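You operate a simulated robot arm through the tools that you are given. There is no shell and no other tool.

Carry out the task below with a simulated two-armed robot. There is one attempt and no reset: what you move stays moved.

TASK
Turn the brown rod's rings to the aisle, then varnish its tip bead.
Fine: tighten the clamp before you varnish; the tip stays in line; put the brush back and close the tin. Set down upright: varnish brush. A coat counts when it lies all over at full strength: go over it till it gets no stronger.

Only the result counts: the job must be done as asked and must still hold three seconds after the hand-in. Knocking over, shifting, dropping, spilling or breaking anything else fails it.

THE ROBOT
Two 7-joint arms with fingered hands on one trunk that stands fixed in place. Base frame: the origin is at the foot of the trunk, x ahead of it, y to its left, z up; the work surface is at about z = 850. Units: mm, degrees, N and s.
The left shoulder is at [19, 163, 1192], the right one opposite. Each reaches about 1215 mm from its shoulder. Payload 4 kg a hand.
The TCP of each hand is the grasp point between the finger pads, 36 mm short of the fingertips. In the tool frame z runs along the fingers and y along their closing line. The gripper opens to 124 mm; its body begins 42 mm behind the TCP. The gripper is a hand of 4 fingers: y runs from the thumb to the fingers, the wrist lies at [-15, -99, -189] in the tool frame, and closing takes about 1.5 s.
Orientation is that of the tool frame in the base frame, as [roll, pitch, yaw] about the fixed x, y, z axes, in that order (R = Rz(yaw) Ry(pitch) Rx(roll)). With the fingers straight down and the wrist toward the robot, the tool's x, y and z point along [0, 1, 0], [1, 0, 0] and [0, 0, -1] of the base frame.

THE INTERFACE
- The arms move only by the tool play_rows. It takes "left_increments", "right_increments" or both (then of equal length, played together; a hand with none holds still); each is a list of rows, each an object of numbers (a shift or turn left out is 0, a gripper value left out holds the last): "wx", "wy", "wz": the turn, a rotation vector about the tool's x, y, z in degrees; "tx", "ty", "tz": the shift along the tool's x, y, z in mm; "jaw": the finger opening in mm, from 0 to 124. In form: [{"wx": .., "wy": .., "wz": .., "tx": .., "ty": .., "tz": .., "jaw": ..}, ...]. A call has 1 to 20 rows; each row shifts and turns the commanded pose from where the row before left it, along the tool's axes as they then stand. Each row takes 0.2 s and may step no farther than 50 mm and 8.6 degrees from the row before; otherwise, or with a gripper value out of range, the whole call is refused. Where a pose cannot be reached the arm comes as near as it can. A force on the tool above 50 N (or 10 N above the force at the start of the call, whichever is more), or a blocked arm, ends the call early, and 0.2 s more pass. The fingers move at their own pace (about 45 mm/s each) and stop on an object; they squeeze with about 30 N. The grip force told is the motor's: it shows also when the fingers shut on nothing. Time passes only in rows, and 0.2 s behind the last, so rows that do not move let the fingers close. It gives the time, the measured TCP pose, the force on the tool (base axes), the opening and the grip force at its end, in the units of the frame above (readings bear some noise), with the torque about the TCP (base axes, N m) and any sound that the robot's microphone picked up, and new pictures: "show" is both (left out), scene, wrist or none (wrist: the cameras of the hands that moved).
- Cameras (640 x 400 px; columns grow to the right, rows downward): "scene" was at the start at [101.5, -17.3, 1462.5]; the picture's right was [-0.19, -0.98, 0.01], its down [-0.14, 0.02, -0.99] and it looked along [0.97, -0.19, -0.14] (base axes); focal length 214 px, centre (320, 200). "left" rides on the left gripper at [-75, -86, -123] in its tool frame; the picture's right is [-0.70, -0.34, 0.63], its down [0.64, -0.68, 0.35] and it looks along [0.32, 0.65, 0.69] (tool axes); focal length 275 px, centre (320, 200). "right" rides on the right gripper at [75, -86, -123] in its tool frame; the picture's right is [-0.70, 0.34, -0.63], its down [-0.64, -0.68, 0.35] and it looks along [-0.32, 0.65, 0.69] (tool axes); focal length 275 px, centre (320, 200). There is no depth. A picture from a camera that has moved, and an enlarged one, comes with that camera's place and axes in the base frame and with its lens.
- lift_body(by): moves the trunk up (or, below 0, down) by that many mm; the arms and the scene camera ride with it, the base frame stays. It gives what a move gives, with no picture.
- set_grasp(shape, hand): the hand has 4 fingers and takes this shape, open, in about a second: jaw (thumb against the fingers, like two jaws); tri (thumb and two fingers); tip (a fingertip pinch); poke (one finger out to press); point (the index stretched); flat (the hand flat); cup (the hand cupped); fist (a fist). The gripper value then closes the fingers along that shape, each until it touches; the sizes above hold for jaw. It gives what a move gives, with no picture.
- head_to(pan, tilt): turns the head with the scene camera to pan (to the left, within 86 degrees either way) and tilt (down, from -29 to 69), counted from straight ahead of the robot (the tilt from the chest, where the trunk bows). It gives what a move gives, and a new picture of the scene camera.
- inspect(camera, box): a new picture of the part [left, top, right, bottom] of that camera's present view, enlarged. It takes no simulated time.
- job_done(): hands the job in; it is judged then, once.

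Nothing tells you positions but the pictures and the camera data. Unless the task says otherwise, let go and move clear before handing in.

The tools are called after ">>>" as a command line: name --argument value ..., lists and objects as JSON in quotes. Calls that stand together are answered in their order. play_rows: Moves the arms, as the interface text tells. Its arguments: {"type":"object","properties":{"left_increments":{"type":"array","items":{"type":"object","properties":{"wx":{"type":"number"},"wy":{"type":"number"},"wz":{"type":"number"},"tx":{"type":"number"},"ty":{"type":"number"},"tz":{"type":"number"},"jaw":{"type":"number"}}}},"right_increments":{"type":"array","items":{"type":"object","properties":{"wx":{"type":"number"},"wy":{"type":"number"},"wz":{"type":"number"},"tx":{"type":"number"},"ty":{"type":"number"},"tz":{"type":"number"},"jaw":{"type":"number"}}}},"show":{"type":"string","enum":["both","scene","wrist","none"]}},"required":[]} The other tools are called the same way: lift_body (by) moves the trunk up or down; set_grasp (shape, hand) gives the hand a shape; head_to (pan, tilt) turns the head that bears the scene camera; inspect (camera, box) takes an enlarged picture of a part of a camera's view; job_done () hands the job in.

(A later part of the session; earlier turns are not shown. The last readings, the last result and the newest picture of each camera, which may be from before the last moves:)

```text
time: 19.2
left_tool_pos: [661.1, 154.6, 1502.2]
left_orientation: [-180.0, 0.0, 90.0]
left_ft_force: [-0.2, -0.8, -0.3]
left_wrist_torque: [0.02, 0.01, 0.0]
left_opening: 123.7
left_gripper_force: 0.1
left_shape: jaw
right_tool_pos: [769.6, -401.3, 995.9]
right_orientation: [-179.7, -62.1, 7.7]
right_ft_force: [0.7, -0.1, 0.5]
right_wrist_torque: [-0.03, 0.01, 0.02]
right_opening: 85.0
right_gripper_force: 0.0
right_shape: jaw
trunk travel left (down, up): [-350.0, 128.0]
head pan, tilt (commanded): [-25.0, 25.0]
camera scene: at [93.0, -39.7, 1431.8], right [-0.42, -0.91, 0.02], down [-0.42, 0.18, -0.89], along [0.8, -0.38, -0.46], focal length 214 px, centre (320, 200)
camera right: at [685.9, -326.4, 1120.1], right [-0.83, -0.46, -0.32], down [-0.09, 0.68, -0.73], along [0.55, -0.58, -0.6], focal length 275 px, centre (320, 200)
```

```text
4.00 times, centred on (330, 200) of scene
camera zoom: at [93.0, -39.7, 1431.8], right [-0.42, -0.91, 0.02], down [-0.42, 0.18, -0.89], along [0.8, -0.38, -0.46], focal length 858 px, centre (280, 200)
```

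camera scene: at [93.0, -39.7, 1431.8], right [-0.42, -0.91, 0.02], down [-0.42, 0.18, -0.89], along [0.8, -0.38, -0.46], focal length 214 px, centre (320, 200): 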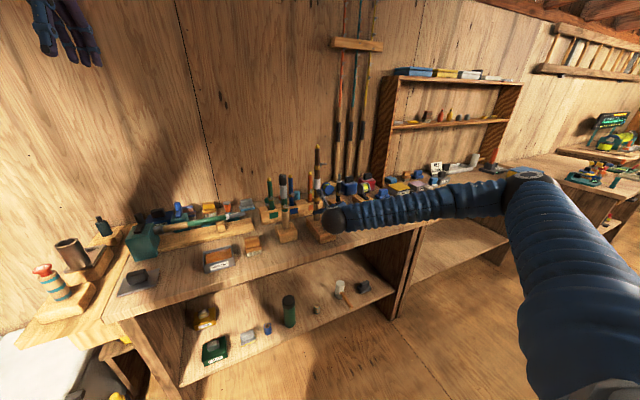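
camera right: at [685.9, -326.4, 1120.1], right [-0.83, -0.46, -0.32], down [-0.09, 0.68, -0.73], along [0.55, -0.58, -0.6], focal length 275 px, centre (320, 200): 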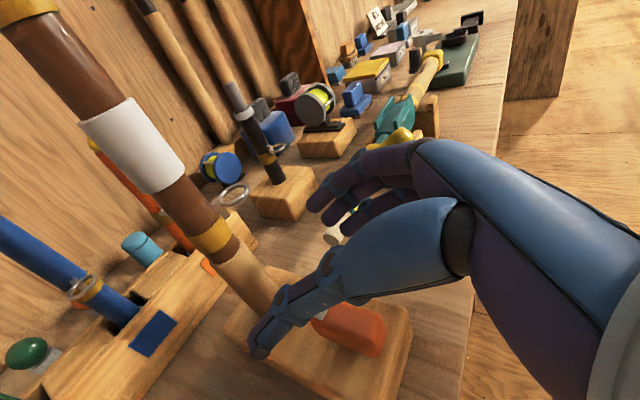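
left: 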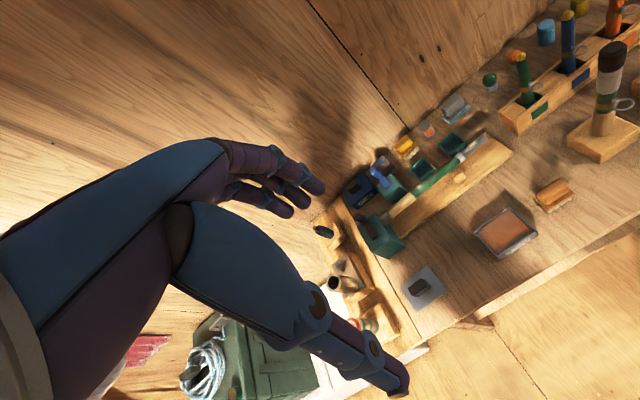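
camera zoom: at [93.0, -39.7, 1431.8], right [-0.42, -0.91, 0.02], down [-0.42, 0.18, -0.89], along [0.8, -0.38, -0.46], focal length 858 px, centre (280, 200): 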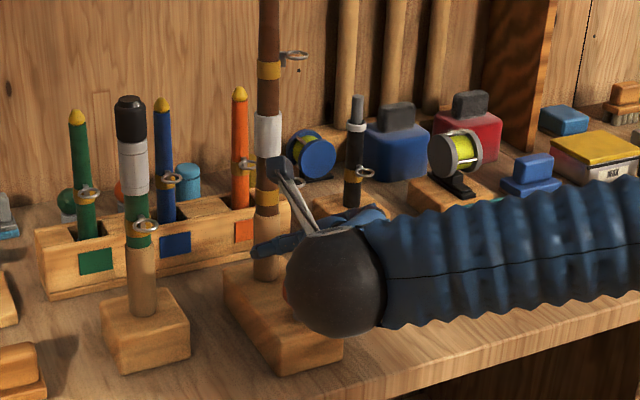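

I'll zoom in the wrist view to compare the rod's actual axis with the predicted one.

>>> inspect --camera "right" --box '[180, 180, 340, 320]'

>>> inspect --camera "right" --box '[60, 60, 260, 260]'

```text
2.86 times, centred on (260, 250) of right
camera zoom: at [685.9, -326.4, 1120.1], right [-0.83, -0.46, -0.32], down [-0.09, 0.68, -0.73], along [0.55, -0.58, -0.6], focal length 786 px, centre (491, 57)
```

zoom: 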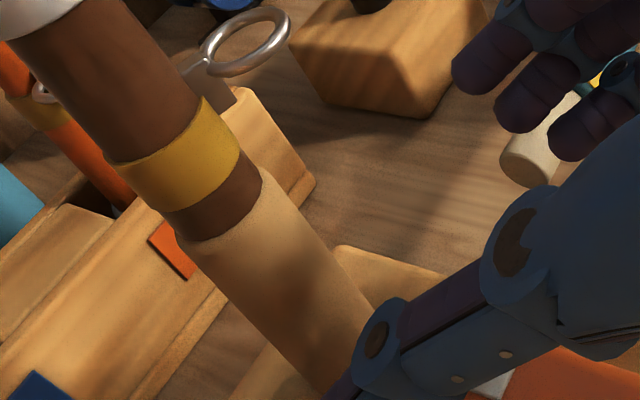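

```text
2.00 times, centred on (160, 160) of right
camera zoom: at [685.9, -326.4, 1120.1], right [-0.83, -0.46, -0.32], down [-0.09, 0.68, -0.73], along [0.55, -0.58, -0.6], focal length 551 px, centre (640, 280)
```

zoom: 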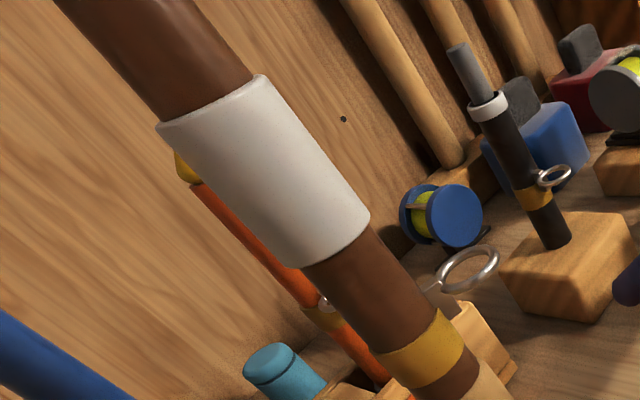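

Prediction and picture agree within about 2 mm, so the rod axis is at about (859, -390). I'll approach 60 mm along the fingers and check.

>>> play_rows --right_increments '[{"tx": 0.4, "ty": 0.2, "tz": 15}, {"tx": 0.4, "ty": 0.2, "tz": 15}, {"tx": 0.4, "ty": 0.2, "tz": 15}, {"tx": 0.4, "ty": 0.2, "tz": 15}, {}]' --show "both"

>>> inspect --camera "scene" --box '[290, 180, 370, 250]'

```text
time: 20.4
left_tool_pos: [660.4, 156.5, 1502.3]
left_orientation: [-180.0, 0.1, 90.1]
left_ft_force: [-0.4, -0.4, 0.0]
left_wrist_torque: [-0.01, 0.0, 0.0]
left_opening: 123.7
left_gripper_force: 0.0
left_shape: jaw
right_tool_pos: [823.2, -393.6, 971.0]
right_orientation: [-179.5, -62.0, 7.5]
right_ft_force: [-0.2, -0.6, 0.3]
right_wrist_torque: [0.02, 0.0, 0.01]
right_opening: 85.2
right_gripper_force: 0.1
right_shape: jaw
trunk travel left (down, up): [-350.0, 128.0]
head pan, tilt (commanded): [-25.0, 25.0]
camera scene: at [92.8, -39.2, 1431.8], right [-0.42, -0.91, 0.02], down [-0.42, 0.18, -0.89], along [0.8, -0.38, -0.46], focal length 214 px, centre (320, 200)
camera right: at [739.2, -318.9, 1094.5], right [-0.83, -0.46, -0.32], down [-0.09, 0.68, -0.73], along [0.55, -0.58, -0.6], focal length 275 px, centre (320, 200)
```

scene: 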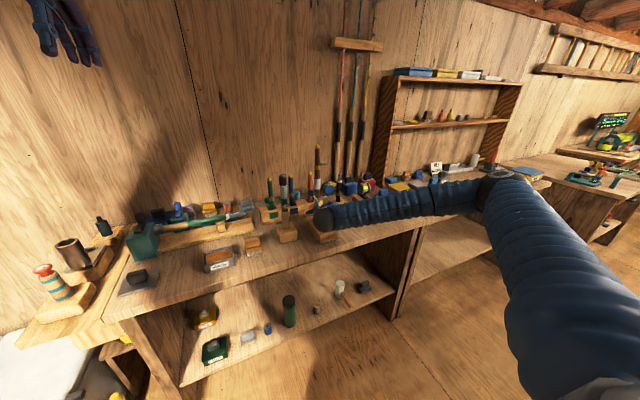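
right: 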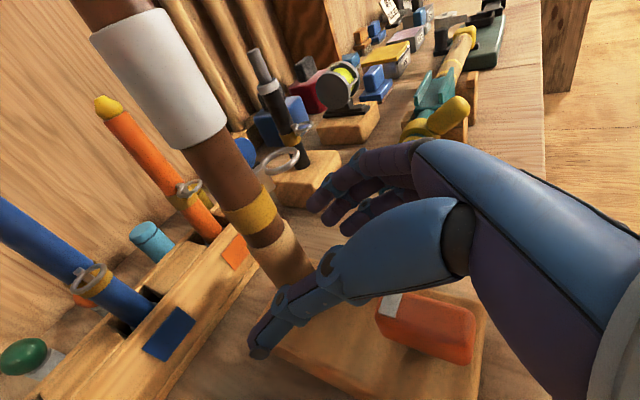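

```text
5.71 times, centred on (330, 215) of scene
camera zoom: at [92.8, -39.2, 1431.8], right [-0.42, -0.91, 0.02], down [-0.42, 0.18, -0.89], along [0.8, -0.38, -0.46], focal length 1226 px, centre (263, 114)
```

zoom: 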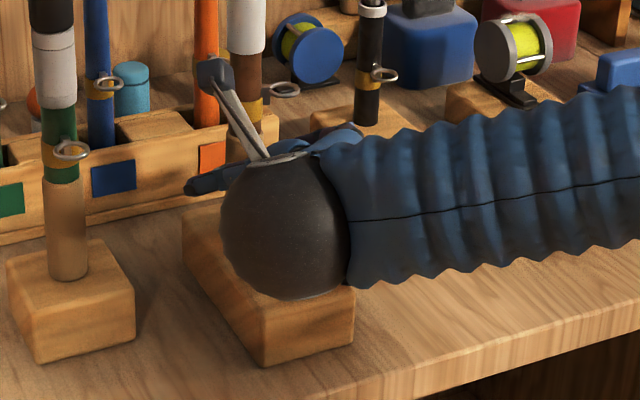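

Clear so far, with the thumb left of the rod, fingers to its right, and the lever below the hand. I'll do the last 30 mm, then close gently.

>>> play_rows --right_increments '[{"tx": -0.6, "ty": 0.4, "tz": 10}, {"tx": -0.6, "ty": 0.4, "tz": 10}, {"tx": -0.6, "ty": 0.4, "tz": 9.7}, {}]' --show "wrist"

>>> inspect --camera "right" --box '[200, 100, 440, 380]'

```text
time: 21.4
left_tool_pos: [661.6, 154.7, 1502.3]
left_orientation: [180.0, 0.0, 90.0]
left_ft_force: [0.0, 1.0, -0.5]
left_wrist_torque: [-0.03, -0.01, 0.01]
left_opening: 123.5
left_gripper_force: 0.1
left_shape: jaw
right_tool_pos: [849.5, -392.2, 955.3]
right_orientation: [-179.6, -62.0, 7.5]
right_ft_force: [0.0, 0.1, -0.2]
right_wrist_torque: [0.01, -0.04, -0.02]
right_opening: 85.2
right_gripper_force: 0.1
right_shape: jaw
trunk travel left (down, up): [-350.0, 128.0]
head pan, tilt (commanded): [-25.0, 25.0]
camera right: at [765.1, -317.6, 1079.0], right [-0.83, -0.46, -0.32], down [-0.09, 0.68, -0.73], along [0.55, -0.58, -0.6], focal length 275 px, centre (320, 200)
```

right: 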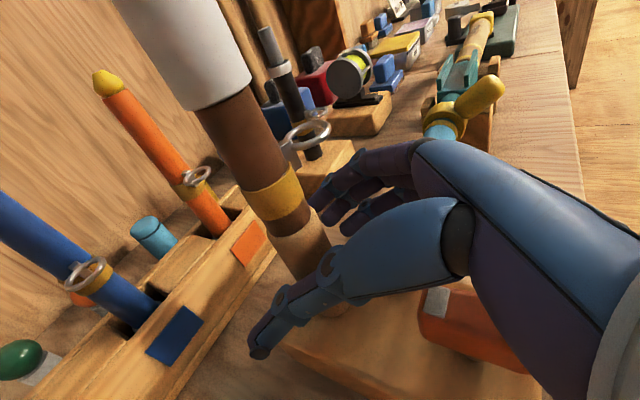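

```text
1.43 times, centred on (320, 240) of right
camera zoom: at [765.1, -317.6, 1079.0], right [-0.83, -0.46, -0.32], down [-0.09, 0.68, -0.73], along [0.55, -0.58, -0.6], focal length 393 px, centre (320, 143)
```

zoom: 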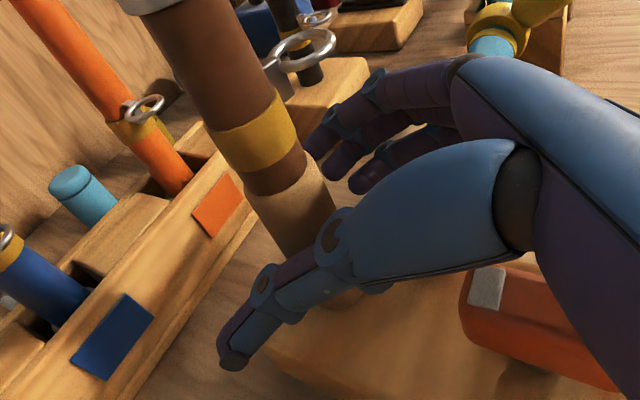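

The rod stands between thumb and fingers. I'll close in steps and watch the opening and forces.

>>> play_rows --right_increments '[{"jaw": 60}, {"jaw": 45}, {"jaw": 36}, {}, {}]' --show "wrist"

```text
time: 22.6
left_tool_pos: [661.4, 156.8, 1501.3]
left_orientation: [-180.0, 0.0, 90.0]
left_ft_force: [-0.8, 0.6, -0.1]
left_wrist_torque: [-0.03, 0.0, -0.02]
left_opening: 123.7
left_gripper_force: 0.1
left_shape: jaw
right_tool_pos: [850.0, -391.4, 953.9]
right_orientation: [-179.9, -61.9, 7.9]
right_ft_force: [-2.7, 11.9, -1.1]
right_wrist_torque: [-0.01, 0.01, 0.15]
right_opening: 44.0
right_gripper_force: 0.1
right_shape: jaw
trunk travel left (down, up): [-350.0, 128.0]
head pan, tilt (commanded): [-25.0, 25.0]
camera right: at [765.1, -315.9, 1079.1], right [-0.83, -0.46, -0.32], down [-0.09, 0.68, -0.73], along [0.55, -0.58, -0.6], focal length 275 px, centre (320, 200)
```

right: 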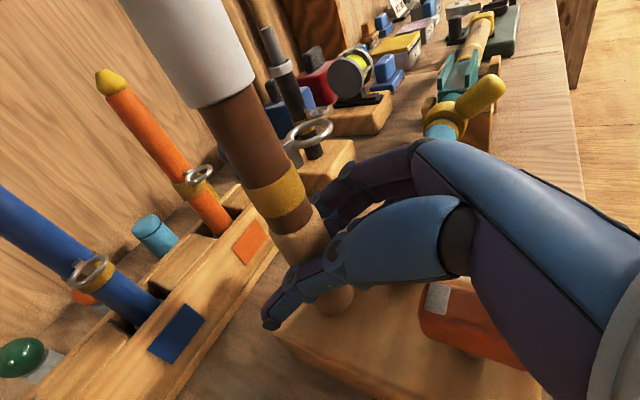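

The thumb touched first (12 N reaction toward +y), so the hand is a few mm too far right. I'll ease open, shift left, and close again.

>>> play_rows --right_increments '[{"jaw": 56}, {"jaw": 56}, {"ty": -3.5}, {"ty": -3.5}, {"jaw": 46}, {"jaw": 40}, {}, {}]' --show "wrist"

```text
time: 24.4
left_tool_pos: [662.1, 155.4, 1502.5]
left_orientation: [180.0, 0.0, 90.0]
left_ft_force: [0.3, 0.2, -0.7]
left_wrist_torque: [0.02, 0.0, -0.01]
left_opening: 124.0
left_gripper_force: 0.2
left_shape: jaw
right_tool_pos: [847.7, -385.1, 955.0]
right_orientation: [180.0, -62.1, 7.9]
right_ft_force: [0.2, 0.9, -0.6]
right_wrist_torque: [0.03, 0.01, 0.01]
right_opening: 40.9
right_gripper_force: 0.1
right_shape: jaw
trunk travel left (down, up): [-350.0, 128.0]
head pan, tilt (commanded): [-25.0, 25.0]
camera right: at [763.6, -310.0, 1079.0], right [-0.83, -0.46, -0.32], down [-0.09, 0.68, -0.73], along [0.55, -0.58, -0.6], focal length 275 px, centre (320, 200)
```

right: 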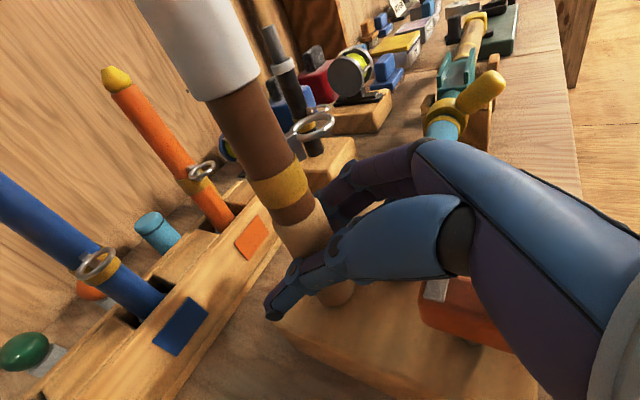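

No contact yet at 41 mm. I'll continue closing.

>>> play_rows --right_increments '[{"jaw": 34}, {"jaw": 30}, {"jaw": 26}, {"jaw": 20}, {}, {}]' --show "wrist"

```text
time: 25.8
left_tool_pos: [661.7, 157.3, 1501.5]
left_orientation: [180.0, 0.0, 90.0]
left_ft_force: [-0.7, -1.2, -0.2]
left_wrist_torque: [0.01, -0.02, 0.02]
left_opening: 123.8
left_gripper_force: 0.0
left_shape: jaw
right_tool_pos: [848.6, -384.1, 954.7]
right_orientation: [-179.8, -62.0, 7.8]
right_ft_force: [-0.7, 9.8, 1.5]
right_wrist_torque: [-0.19, -0.11, 0.13]
right_opening: 28.6
right_gripper_force: 29.5
right_shape: jaw
trunk travel left (down, up): [-350.0, 128.0]
head pan, tilt (commanded): [-25.0, 25.0]
camera right: at [763.5, -308.9, 1079.3], right [-0.83, -0.46, -0.32], down [-0.09, 0.68, -0.73], along [0.55, -0.58, -0.6], focal length 275 px, centre (320, 200)
```

right: 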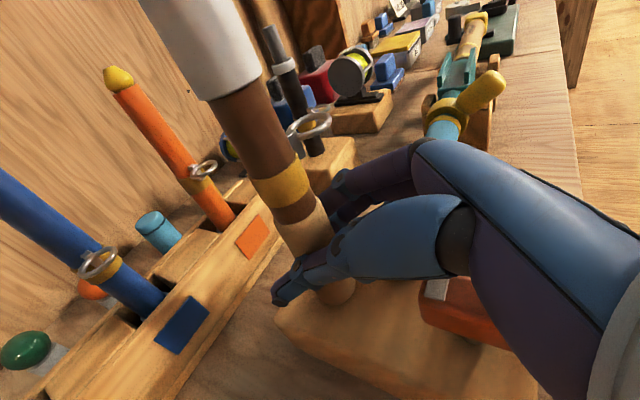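

The rod is gripped at 28.6 mm and 29 N. I'll relieve the small side load, then turn about the rod axis, starting with 15° clockwise to see if it follows.

>>> play_rows --right_increments '[{"ty": -1.5}, {"wx": -4.415, "wz": 2.345, "ty": -0.92}, {"wx": -4.415, "wz": 2.345, "ty": -0.92}, {"wx": -4.415, "wz": 2.345, "ty": -0.92}, {}]' --show "both"

>>> inspect --camera "scene" --box '[290, 130, 370, 200]'

```text
time: 27.0
left_tool_pos: [662.5, 156.7, 1501.2]
left_orientation: [179.9, 0.0, 90.0]
left_ft_force: [0.4, -0.7, -0.3]
left_wrist_torque: [-0.01, -0.01, -0.02]
left_opening: 123.8
left_gripper_force: 0.0
left_shape: jaw
right_tool_pos: [847.9, -379.8, 953.5]
right_orientation: [-179.7, -62.0, -7.5]
right_ft_force: [21.2, 2.4, 6.6]
right_wrist_torque: [-0.46, -0.26, 0.25]
right_opening: 27.9
right_gripper_force: 30.4
right_shape: jaw
trunk travel left (down, up): [-350.0, 128.0]
head pan, tilt (commanded): [-25.0, 25.0]
camera scene: at [94.7, -38.7, 1431.7], right [-0.42, -0.91, 0.02], down [-0.42, 0.18, -0.89], along [0.8, -0.38, -0.46], focal length 214 px, centre (320, 200)
camera right: at [786.7, -285.9, 1078.5], right [-0.92, -0.22, -0.32], down [0.09, 0.68, -0.73], along [0.38, -0.7, -0.6], focal length 275 px, centre (320, 200)
```

scene: 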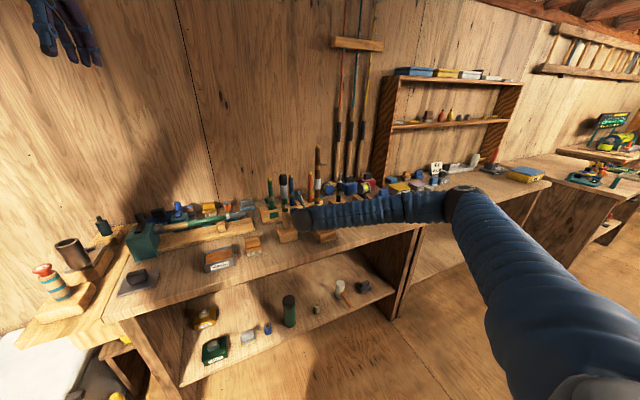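
right: 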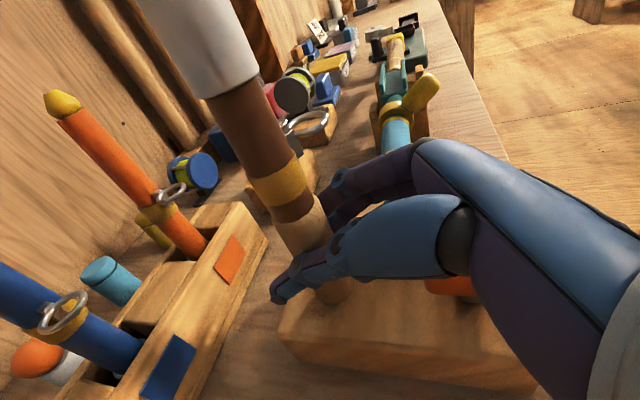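

```text
5.71 times, centred on (330, 165) of scene
camera zoom: at [94.7, -38.7, 1431.7], right [-0.42, -0.91, 0.02], down [-0.42, 0.18, -0.89], along [0.8, -0.38, -0.46], focal length 1226 px, centre (263, 400)
```

zoom: 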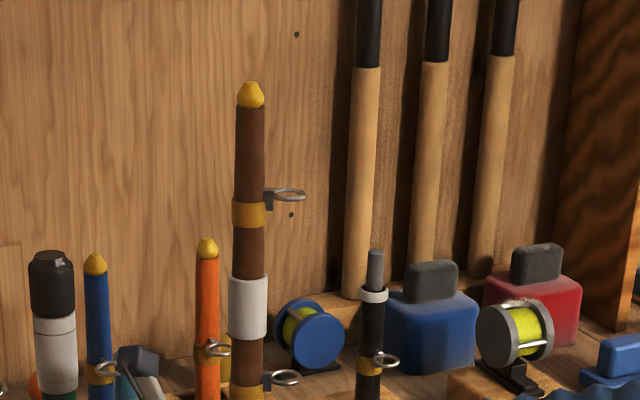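

In the hand's view the ring stays fixed relative to the hand, so the rod turns with it. There is a 21 N push in x, so I'll relieve that slightly and continue.

>>> play_rows --right_increments '[{"tx": 0.5, "ty": -0.1, "tz": 1.0}, {"wx": -4.415, "wz": 2.345, "ty": -0.9, "tz": 0.2}, {"wx": -4.415, "wz": 2.345, "ty": -0.9, "tz": 0.2}, {"wx": -4.415, "wz": 2.345, "ty": -0.9, "tz": 0.2}, {}]' --show "wrist"

```text
time: 28.2
left_tool_pos: [664.0, 157.1, 1501.7]
left_orientation: [-180.0, 0.0, 90.0]
left_ft_force: [0.3, -0.2, -0.6]
left_wrist_torque: [0.02, -0.02, 0.0]
left_opening: 123.5
left_gripper_force: 0.0
left_shape: jaw
right_tool_pos: [849.8, -377.2, 954.8]
right_orientation: [-179.9, -62.1, -22.2]
right_ft_force: [32.1, 0.2, 8.5]
right_wrist_torque: [-0.55, -0.15, 0.57]
right_opening: 27.8
right_gripper_force: 29.8
right_shape: jaw
trunk travel left (down, up): [-350.0, 128.0]
head pan, tilt (commanded): [-25.0, 25.0]
camera right: at [815.5, -270.8, 1078.2], right [-0.95, 0.02, -0.32], down [0.26, 0.63, -0.73], along [0.18, -0.78, -0.6], focal length 275 px, centre (320, 200)
```

right: 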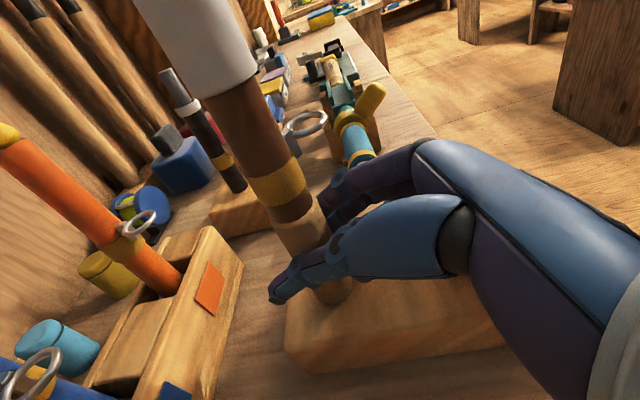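

The rod keeps following (30° so far), with a 32 N steady push along x. I'll nudge forward a little to see how that force responds.

>>> play_rows --right_increments '[{"tx": 0.9, "ty": -0.7, "tz": 1.6}, {}]' --show "none"

```text
time: 28.8
left_tool_pos: [662.7, 155.9, 1500.7]
left_orientation: [-180.0, 0.0, 90.0]
left_ft_force: [-0.6, -0.8, 0.4]
left_wrist_torque: [0.02, -0.01, 0.02]
left_opening: 123.7
left_gripper_force: 0.1
left_shape: jaw
right_tool_pos: [851.3, -378.2, 953.4]
right_orientation: [179.9, -61.9, -22.0]
right_ft_force: [16.7, 1.0, 7.6]
right_wrist_torque: [-0.51, -0.03, 0.43]
right_opening: 27.7
right_gripper_force: 29.9
right_shape: jaw
trunk travel left (down, up): [-350.0, 128.0]
head pan, tilt (commanded): [-25.0, 25.0]
```

Moving forward relieves it (about 7 N/mm). I'll continue turning another 15° with that compensation.

>>> play_rows --right_increments '[{"tx": 0.4, "ty": -0.4, "tz": 0.8}, {"wx": -4.415, "wz": 2.345, "tx": 0.29, "ty": -1.24, "tz": 0.55}, {"wx": -4.415, "wz": 2.345, "tx": 0.29, "ty": -1.24, "tz": 0.55}, {"wx": -4.415, "wz": 2.345, "tx": 0.29, "ty": -1.24, "tz": 0.55}, {}]' --show "both"

>>> inspect --camera "scene" --box '[290, 130, 370, 200]'

>>> inspect --camera "scene" --box '[270, 180, 370, 260]'

```text
time: 29.9
left_tool_pos: [641.8, 152.0, 1512.8]
left_orientation: [179.0, -0.3, 90.2]
left_ft_force: [0.0, 0.0, -0.2]
left_wrist_torque: [-0.02, 0.0, 0.01]
left_opening: 123.6
left_gripper_force: 0.1
left_shape: jaw
right_tool_pos: [841.5, -384.8, 957.9]
right_orientation: [179.9, -62.1, -37.1]
right_ft_force: [34.0, 20.3, 11.2]
right_wrist_torque: [-0.11, 0.23, 1.73]
right_opening: 36.3
right_gripper_force: 30.1
right_shape: jaw
trunk travel left (down, up): [-350.0, 128.0]
head pan, tilt (commanded): [-25.0, 25.0]
stopped in row 5 (right hand): the force on the tool passed its limit at 51 N (the readings are from after the stop); the commanded pose is now the measured one
camera scene: at [71.8, -48.1, 1433.2], right [-0.43, -0.9, 0.01], down [-0.41, 0.19, -0.89], along [0.81, -0.39, -0.45], focal length 214 px, centre (320, 200)
camera right: at [835.4, -272.2, 1082.2], right [-0.91, 0.27, -0.32], down [0.41, 0.54, -0.73], along [-0.02, -0.8, -0.6], focal length 275 px, centre (320, 200)
```

scene: 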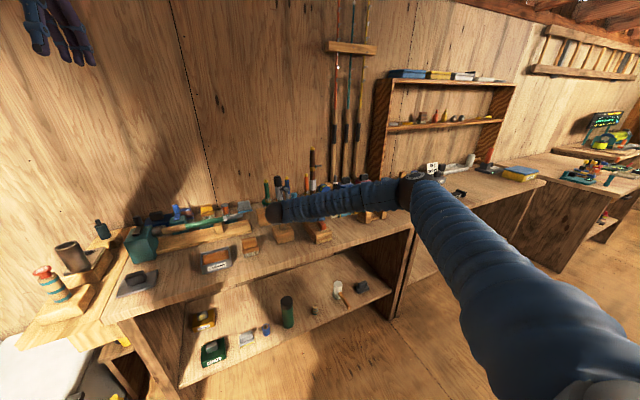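
right: 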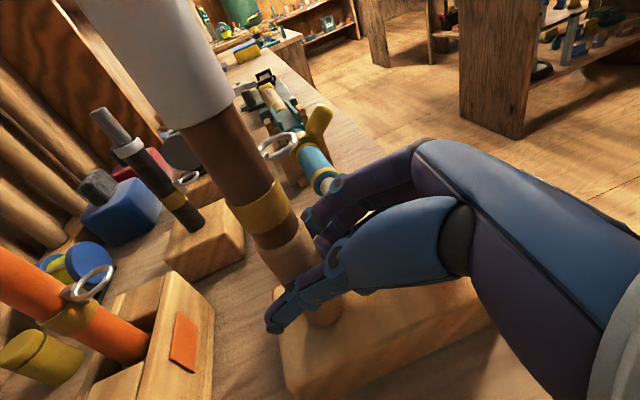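

```text
5.71 times, centred on (330, 165) of scene
camera zoom: at [71.8, -48.1, 1433.2], right [-0.43, -0.9, 0.01], down [-0.41, 0.19, -0.89], along [0.81, -0.39, -0.45], focal length 1226 px, centre (263, 400)
```

zoom: 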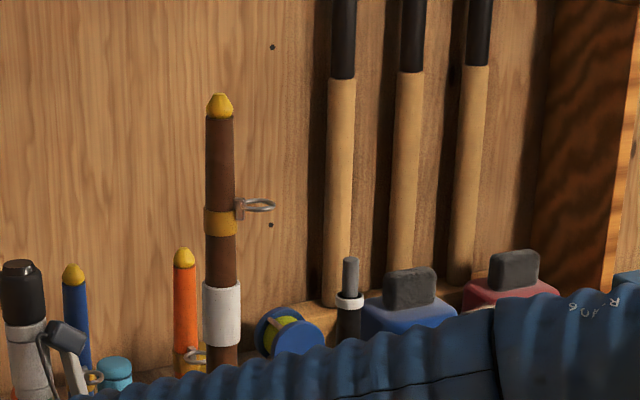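

```text
5.00 times, centred on (320, 220) of scene
camera zoom: at [71.8, -48.1, 1433.2], right [-0.43, -0.9, 0.01], down [-0.41, 0.19, -0.89], along [0.81, -0.39, -0.45], focal length 1072 px, centre (320, 100)
```

zoom: 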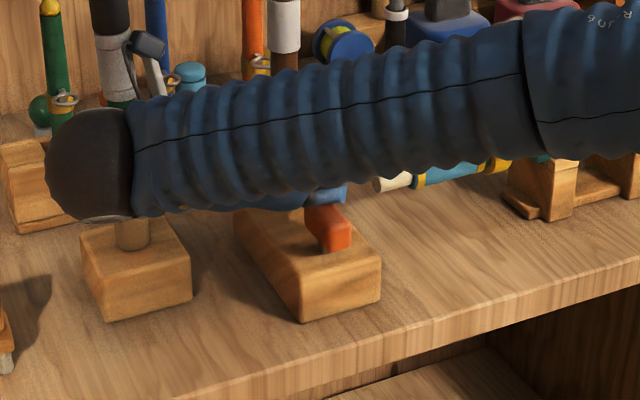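

The force limit tripped and the hand slid outward on the rod, so something got in the way. I suspect the hand's camera mount or wrist is close to the black/green rod. I'll inspect before moving.

>>> inspect --camera "scene" --box '[255, 165, 335, 215]'

>>> inspect --camera "right" --box '[180, 100, 420, 350]'

>>> inspect --camera "left" --box '[440, 0, 640, 200]'

```text
8.00 times, centred on (295, 190) of scene
camera zoom: at [71.8, -48.1, 1433.2], right [-0.43, -0.9, 0.01], down [-0.41, 0.19, -0.89], along [0.81, -0.39, -0.45], focal length 1716 px, centre (520, 280)
```

zoom: 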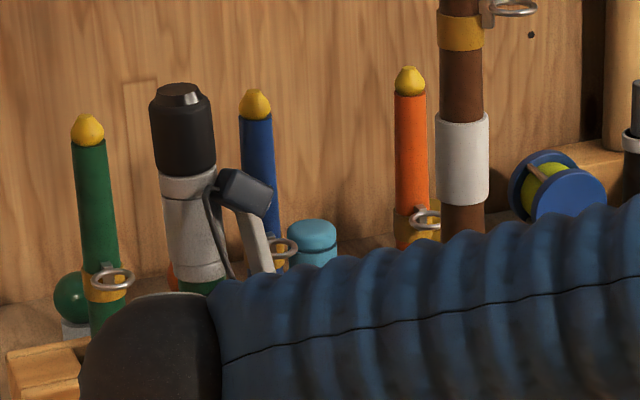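

```text
1.60 times, centred on (300, 225) of right
camera zoom: at [835.4, -272.2, 1082.2], right [-0.91, 0.27, -0.32], down [0.41, 0.54, -0.73], along [-0.02, -0.8, -0.6], focal length 440 px, centre (352, 160)
```

zoom: 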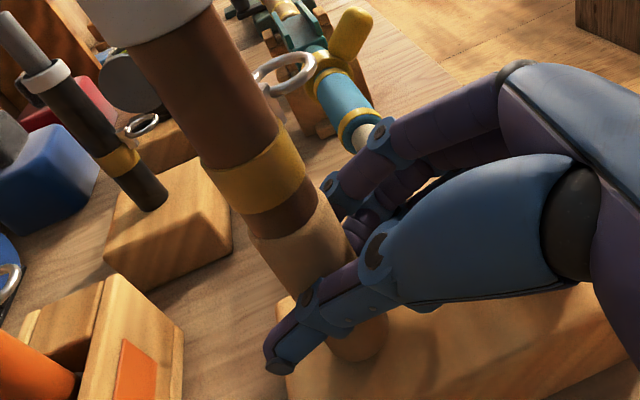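

```text
2.00 times, centred on (540, 100) of left
camera zoom: at [553.0, 76.4, 1634.5], right [-0.32, -0.69, -0.64], down [-0.68, 0.64, -0.35], along [0.66, 0.32, -0.68], focal length 551 px, centre (-120, 400)
```

zoom: 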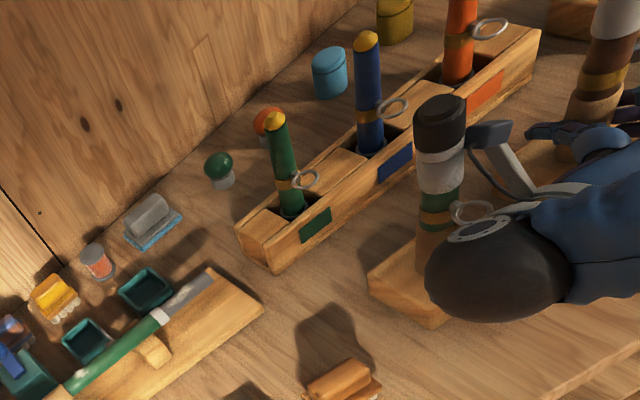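

The camera mount and wrist ball are right beside the black/green rod, so the left swing must be shorter. I'll open the fingers, then swing back right about the rod, away from it.

>>> play_rows --right_increments '[{"jaw": 50}, {"jaw": 75}, {}, {}]' --show "none"

>>> play_rows --right_increments '[{"wx": 4.415, "wz": -2.345, "tx": 0.39, "ty": 1.28, "tz": 0.74}, {"wx": 4.415, "wz": -2.345, "tx": 0.39, "ty": 1.28, "tz": 0.74}, {"wx": 4.415, "wz": -2.345, "tx": 0.39, "ty": 1.28, "tz": 0.74}, {"wx": 4.415, "wz": -2.345, "tx": 0.39, "ty": 1.28, "tz": 0.74}, {}]' --show "both"

>>> inspect --camera "scene" --box '[255, 140, 375, 250]'

>>> inspect --camera "left" --box '[440, 0, 640, 200]'

```text
time: 30.9
left_tool_pos: [640.9, 150.9, 1513.4]
left_orientation: [179.1, -0.4, 90.2]
left_ft_force: [-0.7, 0.2, -0.3]
left_wrist_torque: [0.01, -0.01, 0.02]
left_opening: 123.6
left_gripper_force: 0.1
left_shape: jaw
right_tool_pos: [841.8, -384.2, 956.1]
right_orientation: [-179.6, -62.0, -37.6]
right_ft_force: [-2.7, -3.7, -0.5]
right_wrist_torque: [0.59, -0.37, 0.34]
right_opening: 74.6
right_gripper_force: 0.0
right_shape: jaw
trunk travel left (down, up): [-350.0, 128.0]
head pan, tilt (commanded): [-25.0, 25.0]
```

```text
time: 31.3
left_tool_pos: [643.2, 160.0, 1513.1]
left_orientation: [179.1, -0.3, 90.9]
left_ft_force: [-0.9, -0.1, 0.6]
left_wrist_torque: [-0.04, -0.05, 0.02]
left_opening: 123.9
left_gripper_force: 0.0
left_shape: jaw
right_tool_pos: [847.1, -381.4, 958.1]
right_orientation: [-179.0, -62.4, -35.8]
right_ft_force: [-40.8, -48.8, 9.1]
right_wrist_torque: [7.69, -5.59, 5.91]
right_opening: 74.7
right_gripper_force: 0.1
right_shape: jaw
trunk travel left (down, up): [-350.0, 128.0]
head pan, tilt (commanded): [-25.0, 25.0]
stopped in row 1 (right hand): the force on the tool passed its limit at 85 N (the readings are from after the stop); the commanded pose is now the measured one
camera scene: at [77.6, -45.2, 1432.9], right [-0.43, -0.9, 0.01], down [-0.41, 0.19, -0.89], along [0.81, -0.39, -0.45], focal length 214 px, centre (320, 200)
camera right: at [836.4, -270.6, 1082.0], right [-0.92, 0.23, -0.33], down [0.4, 0.56, -0.73], along [0.01, -0.8, -0.61], focal length 275 px, centre (320, 200)
```

scene: 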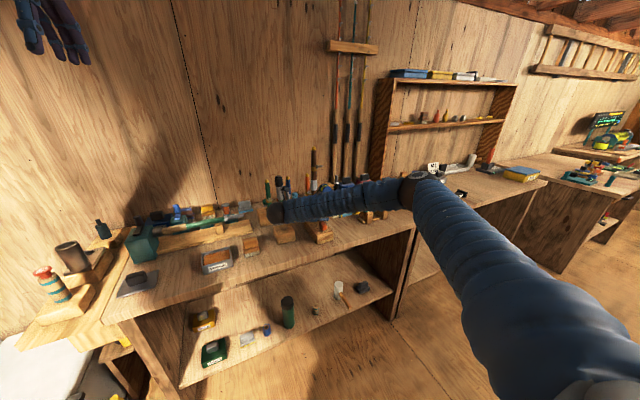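
right: 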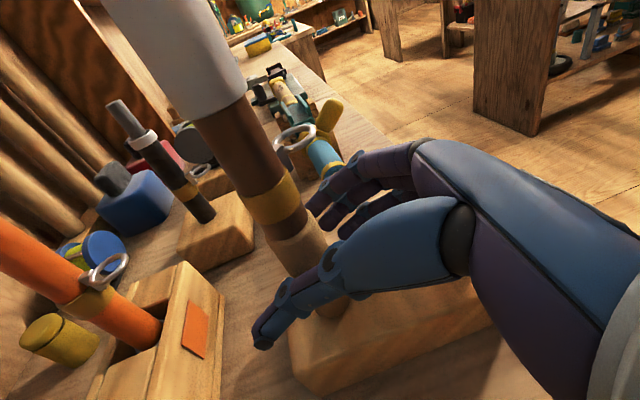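

```text
3.64 times, centred on (315, 195) of scene
camera zoom: at [77.6, -45.2, 1432.9], right [-0.43, -0.9, 0.01], down [-0.41, 0.19, -0.89], along [0.81, -0.39, -0.45], focal length 780 px, centre (338, 218)
```

zoom: 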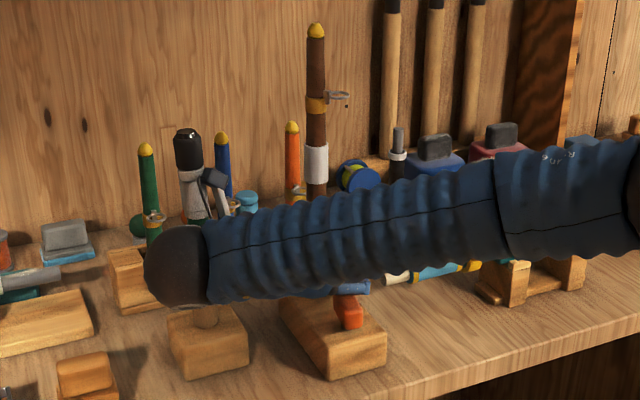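

```text
2.00 times, centred on (540, 100) of left
camera zoom: at [555.0, 84.0, 1634.2], right [-0.32, -0.7, -0.64], down [-0.68, 0.64, -0.35], along [0.66, 0.33, -0.68], focal length 551 px, centre (-120, 400)
```

zoom: 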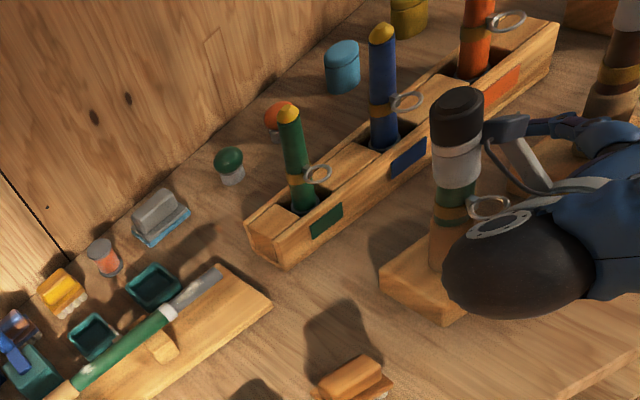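

The torque says the camera housing is pressing on the black/green rod's upper part. I'll move straight away from it (toward -x,-y, which is +y in the tool) in small steps.

>>> play_rows --right_increments '[{"ty": 3}, {"ty": 3}, {"ty": 3}, {"ty": 3}, {}]' --show "none"

```text
time: 31.6
left_tool_pos: [643.5, 165.0, 1510.1]
left_orientation: [179.2, -0.2, 91.1]
left_ft_force: [1.1, 0.9, 0.7]
left_wrist_torque: [-0.02, -0.01, 0.0]
left_opening: 123.7
left_gripper_force: 0.0
left_shape: jaw
right_tool_pos: [848.1, -382.4, 956.8]
right_orientation: [-179.0, -62.5, -35.9]
right_ft_force: [-38.0, -46.8, 9.0]
right_wrist_torque: [7.36, -5.06, 5.43]
right_opening: 74.7
right_gripper_force: 0.1
right_shape: jaw
trunk travel left (down, up): [-350.0, 128.0]
head pan, tilt (commanded): [-25.0, 25.0]
stopped in row 1 (right hand): the force on the tool passed its limit at 77 N (the readings are from after the stop); the commanded pose is now the measured one
```

The motion stopped at once because the load was already at the limit. Before trying again I need to see exactly what is touching, so I'll zoom on the wrist and the black/green rod.

>>> inspect --camera "left" --box '[550, 20, 640, 120]'

>>> inspect --camera "scene" --box '[262, 170, 312, 230]'

>>> inspect --camera "right" --box '[200, 120, 400, 380]'

```text
4.00 times, centred on (595, 70) of left
camera zoom: at [556.8, 88.0, 1632.2], right [-0.32, -0.7, -0.64], down [-0.69, 0.63, -0.35], along [0.65, 0.33, -0.68], focal length 1101 px, centre (-780, 720)
```

zoom: 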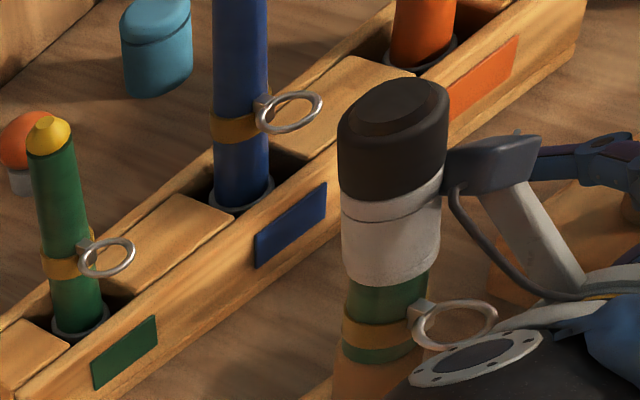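

```text
6.67 times, centred on (287, 200) of scene
camera zoom: at [79.7, -44.0, 1432.7], right [-0.43, -0.9, 0.01], down [-0.41, 0.18, -0.89], along [0.81, -0.39, -0.45], focal length 1430 px, centre (540, 200)
```

zoom: 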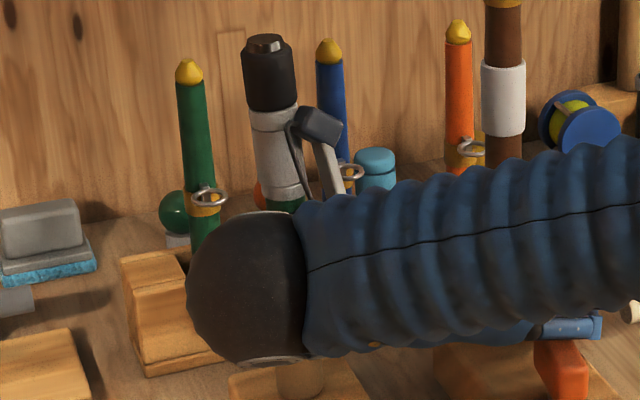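

```text
1.54 times, centred on (300, 250) of right
camera zoom: at [836.3, -270.5, 1082.1], right [-0.92, 0.23, -0.33], down [0.4, 0.56, -0.73], along [0.01, -0.8, -0.61], focal length 424 px, centre (351, 123)
```

zoom: 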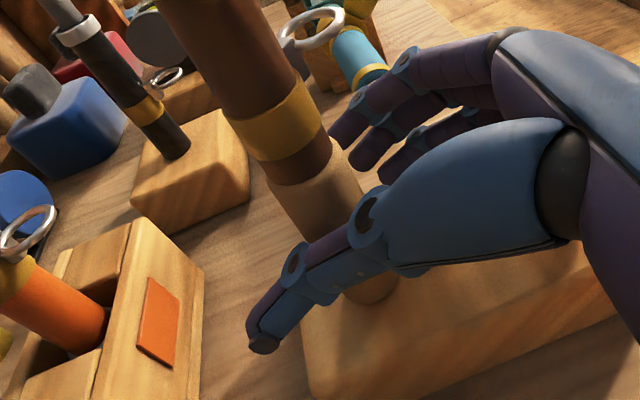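

The camera box does rest against the black/green rod's cap. I'll hold for one row to see whether the load settles before commanding the retreat.

>>> play_rows --right_increments '[{}, {}]' --show "none"

```text
time: 32.1
left_tool_pos: [642.2, 167.9, 1510.6]
left_orientation: [179.2, -0.2, 91.3]
left_ft_force: [-0.2, 0.5, 0.7]
left_wrist_torque: [-0.02, -0.02, 0.0]
left_opening: 123.6
left_gripper_force: 0.0
left_shape: jaw
right_tool_pos: [849.5, -383.0, 957.1]
right_orientation: [-178.8, -62.6, -36.1]
right_ft_force: [-36.5, -44.0, 10.1]
right_wrist_torque: [7.11, -4.88, 5.26]
right_opening: 74.4
right_gripper_force: 0.0
right_shape: jaw
trunk travel left (down, up): [-350.0, 128.0]
head pan, tilt (commanded): [-25.0, 25.0]
stopped in row 2 (right hand): the force on the tool passed its limit at 72 N (the readings are from after the stop); the commanded pose is now the measured one
```

Holding doesn't relieve the load. I'll try one larger, quick step straight away from the black/green rod.

>>> play_rows --right_increments '[{"ty": 12, "tz": -2}]' --show "none"

```text
time: 32.5
left_tool_pos: [646.8, 173.6, 1508.8]
left_orientation: [179.4, -0.1, 91.6]
left_ft_force: [-1.3, 0.5, 0.0]
left_wrist_torque: [0.0, -0.03, -0.02]
left_opening: 123.4
left_gripper_force: 0.0
left_shape: jaw
right_tool_pos: [849.5, -381.7, 957.1]
right_orientation: [-178.4, -62.6, -36.2]
right_ft_force: [-33.8, -38.3, 8.9]
right_wrist_torque: [6.05, -4.45, 4.81]
right_opening: 74.6
right_gripper_force: 0.1
right_shape: jaw
trunk travel left (down, up): [-350.0, 128.0]
head pan, tilt (commanded): [-25.0, 25.0]
stopped in row 1 (right hand): the force on the tool passed its limit at 70 N (the readings are from after the stop); the commanded pose is now the measured one
```

Commanding -y only rotates my trunk, so the rod is caught in the corner between the camera box and the wrist ball. Pure -x motion clears both, so I'll go straight back.

>>> play_rows --right_increments '[{"tx": -3, "ty": 4.7, "tz": -5.7}, {"tx": -3, "ty": 4.7, "tz": -5.7}]' --show "none"

```text
time: 33.1
left_tool_pos: [656.4, 176.1, 1501.8]
left_orientation: [179.8, 0.1, 91.5]
left_ft_force: [0.7, 0.6, -0.5]
left_wrist_torque: [-0.04, 0.02, -0.02]
left_opening: 123.6
left_gripper_force: 0.1
left_shape: jaw
right_tool_pos: [838.9, -374.2, 952.0]
right_orientation: [-179.8, -62.2, -34.2]
right_ft_force: [5.3, -8.1, 14.2]
right_wrist_torque: [-0.56, 0.95, 0.67]
right_opening: 74.8
right_gripper_force: 0.0
right_shape: jaw
trunk travel left (down, up): [-350.0, 128.0]
head pan, tilt (commanded): [-25.0, 25.0]
```

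Freed: forces dropped. There's now a light upward touch near the lever, so I'll go back and slightly up.

>>> play_rows --right_increments '[{"tx": 1.6, "ty": 2.2, "tz": -6.5}, {"tx": 1.2, "ty": 3.3, "tz": -6.3}, {}]' --show "both"

>>> inspect --camera "scene" --box '[255, 140, 375, 250]'

>>> inspect --camera "left" --box '[500, 0, 640, 140]'

```text
time: 33.9
left_tool_pos: [656.3, 174.6, 1504.9]
left_orientation: [180.0, 0.0, 91.6]
left_ft_force: [-0.3, -0.5, -0.3]
left_wrist_torque: [-0.02, 0.0, 0.0]
left_opening: 123.9
left_gripper_force: 0.0
left_shape: jaw
right_tool_pos: [828.5, -374.8, 959.1]
right_orientation: [-179.4, -62.2, -34.8]
right_ft_force: [0.0, 0.2, 0.5]
right_wrist_torque: [-0.02, -0.02, -0.01]
right_opening: 74.9
right_gripper_force: 0.1
right_shape: jaw
trunk travel left (down, up): [-350.0, 128.0]
head pan, tilt (commanded): [-25.0, 25.0]
camera scene: at [93.2, -39.1, 1431.7], right [-0.42, -0.91, 0.02], down [-0.42, 0.18, -0.89], along [0.8, -0.38, -0.46], focal length 214 px, centre (320, 200)
camera right: at [816.2, -264.2, 1084.1], right [-0.92, 0.22, -0.32], down [0.39, 0.56, -0.73], along [0.02, -0.8, -0.61], focal length 275 px, centre (320, 200)
```

scene: 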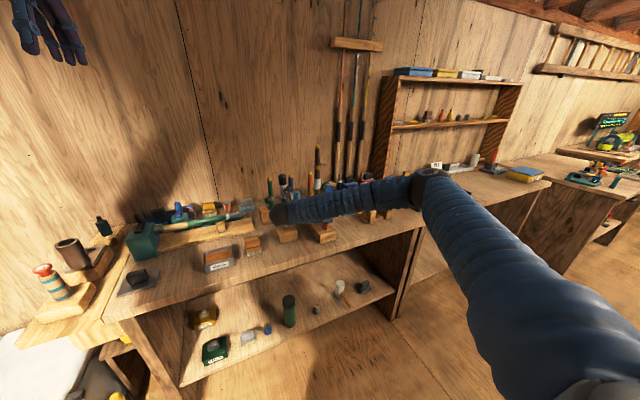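
right: 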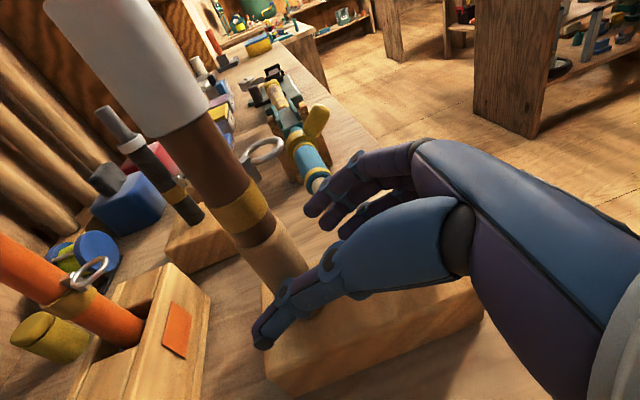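

```text
3.64 times, centred on (315, 195) of scene
camera zoom: at [93.2, -39.1, 1431.7], right [-0.42, -0.91, 0.02], down [-0.42, 0.18, -0.89], along [0.8, -0.38, -0.46], focal length 780 px, centre (338, 218)
```

zoom: 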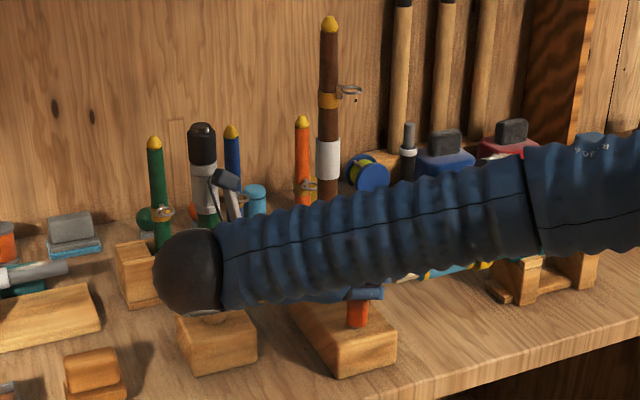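

```text
2.86 times, centred on (570, 70) of left
camera zoom: at [572.0, 97.3, 1625.2], right [-0.32, -0.7, -0.64], down [-0.7, 0.63, -0.35], along [0.64, 0.33, -0.69], focal length 786 px, centre (-394, 571)
```

zoom: 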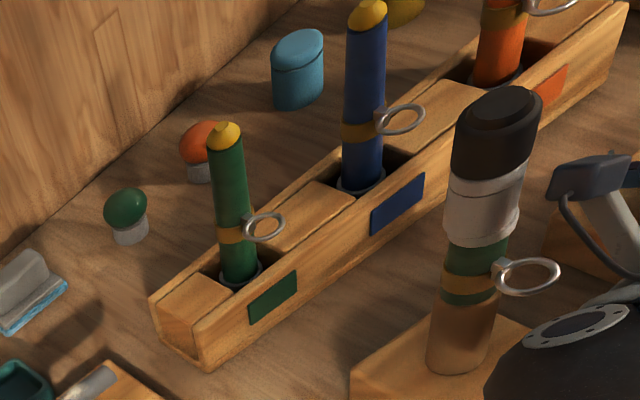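

The arm is free and the trunk is back to nominal. I'll check whether the black/green rod's block shifted by repeating an earlier view with the same box.

>>> inspect --camera "scene" --box '[280, 150, 380, 250]'

>>> inspect --camera "scene" --box '[290, 130, 370, 200]'

```text
4.00 times, centred on (330, 200) of scene
camera zoom: at [93.2, -39.1, 1431.7], right [-0.42, -0.91, 0.02], down [-0.42, 0.18, -0.89], along [0.8, -0.38, -0.46], focal length 858 px, centre (280, 200)
```

zoom: 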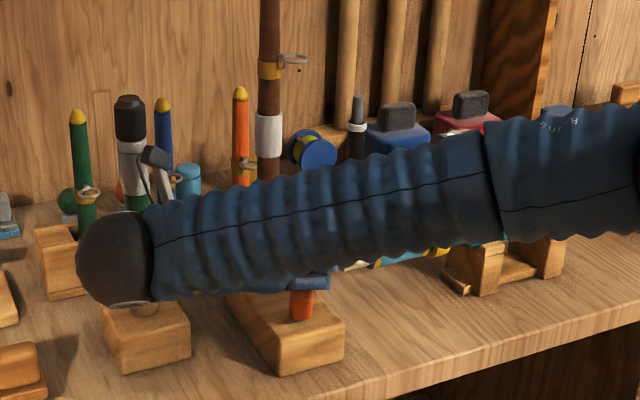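

```text
5.71 times, centred on (330, 165) of scene
camera zoom: at [93.2, -39.1, 1431.7], right [-0.42, -0.91, 0.02], down [-0.42, 0.18, -0.89], along [0.8, -0.38, -0.46], focal length 1226 px, centre (263, 400)
```

zoom: 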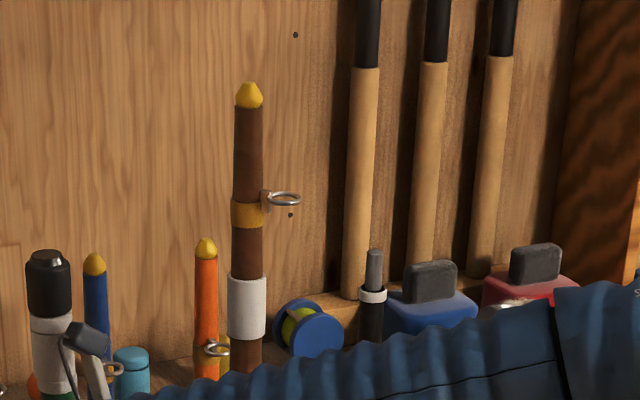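

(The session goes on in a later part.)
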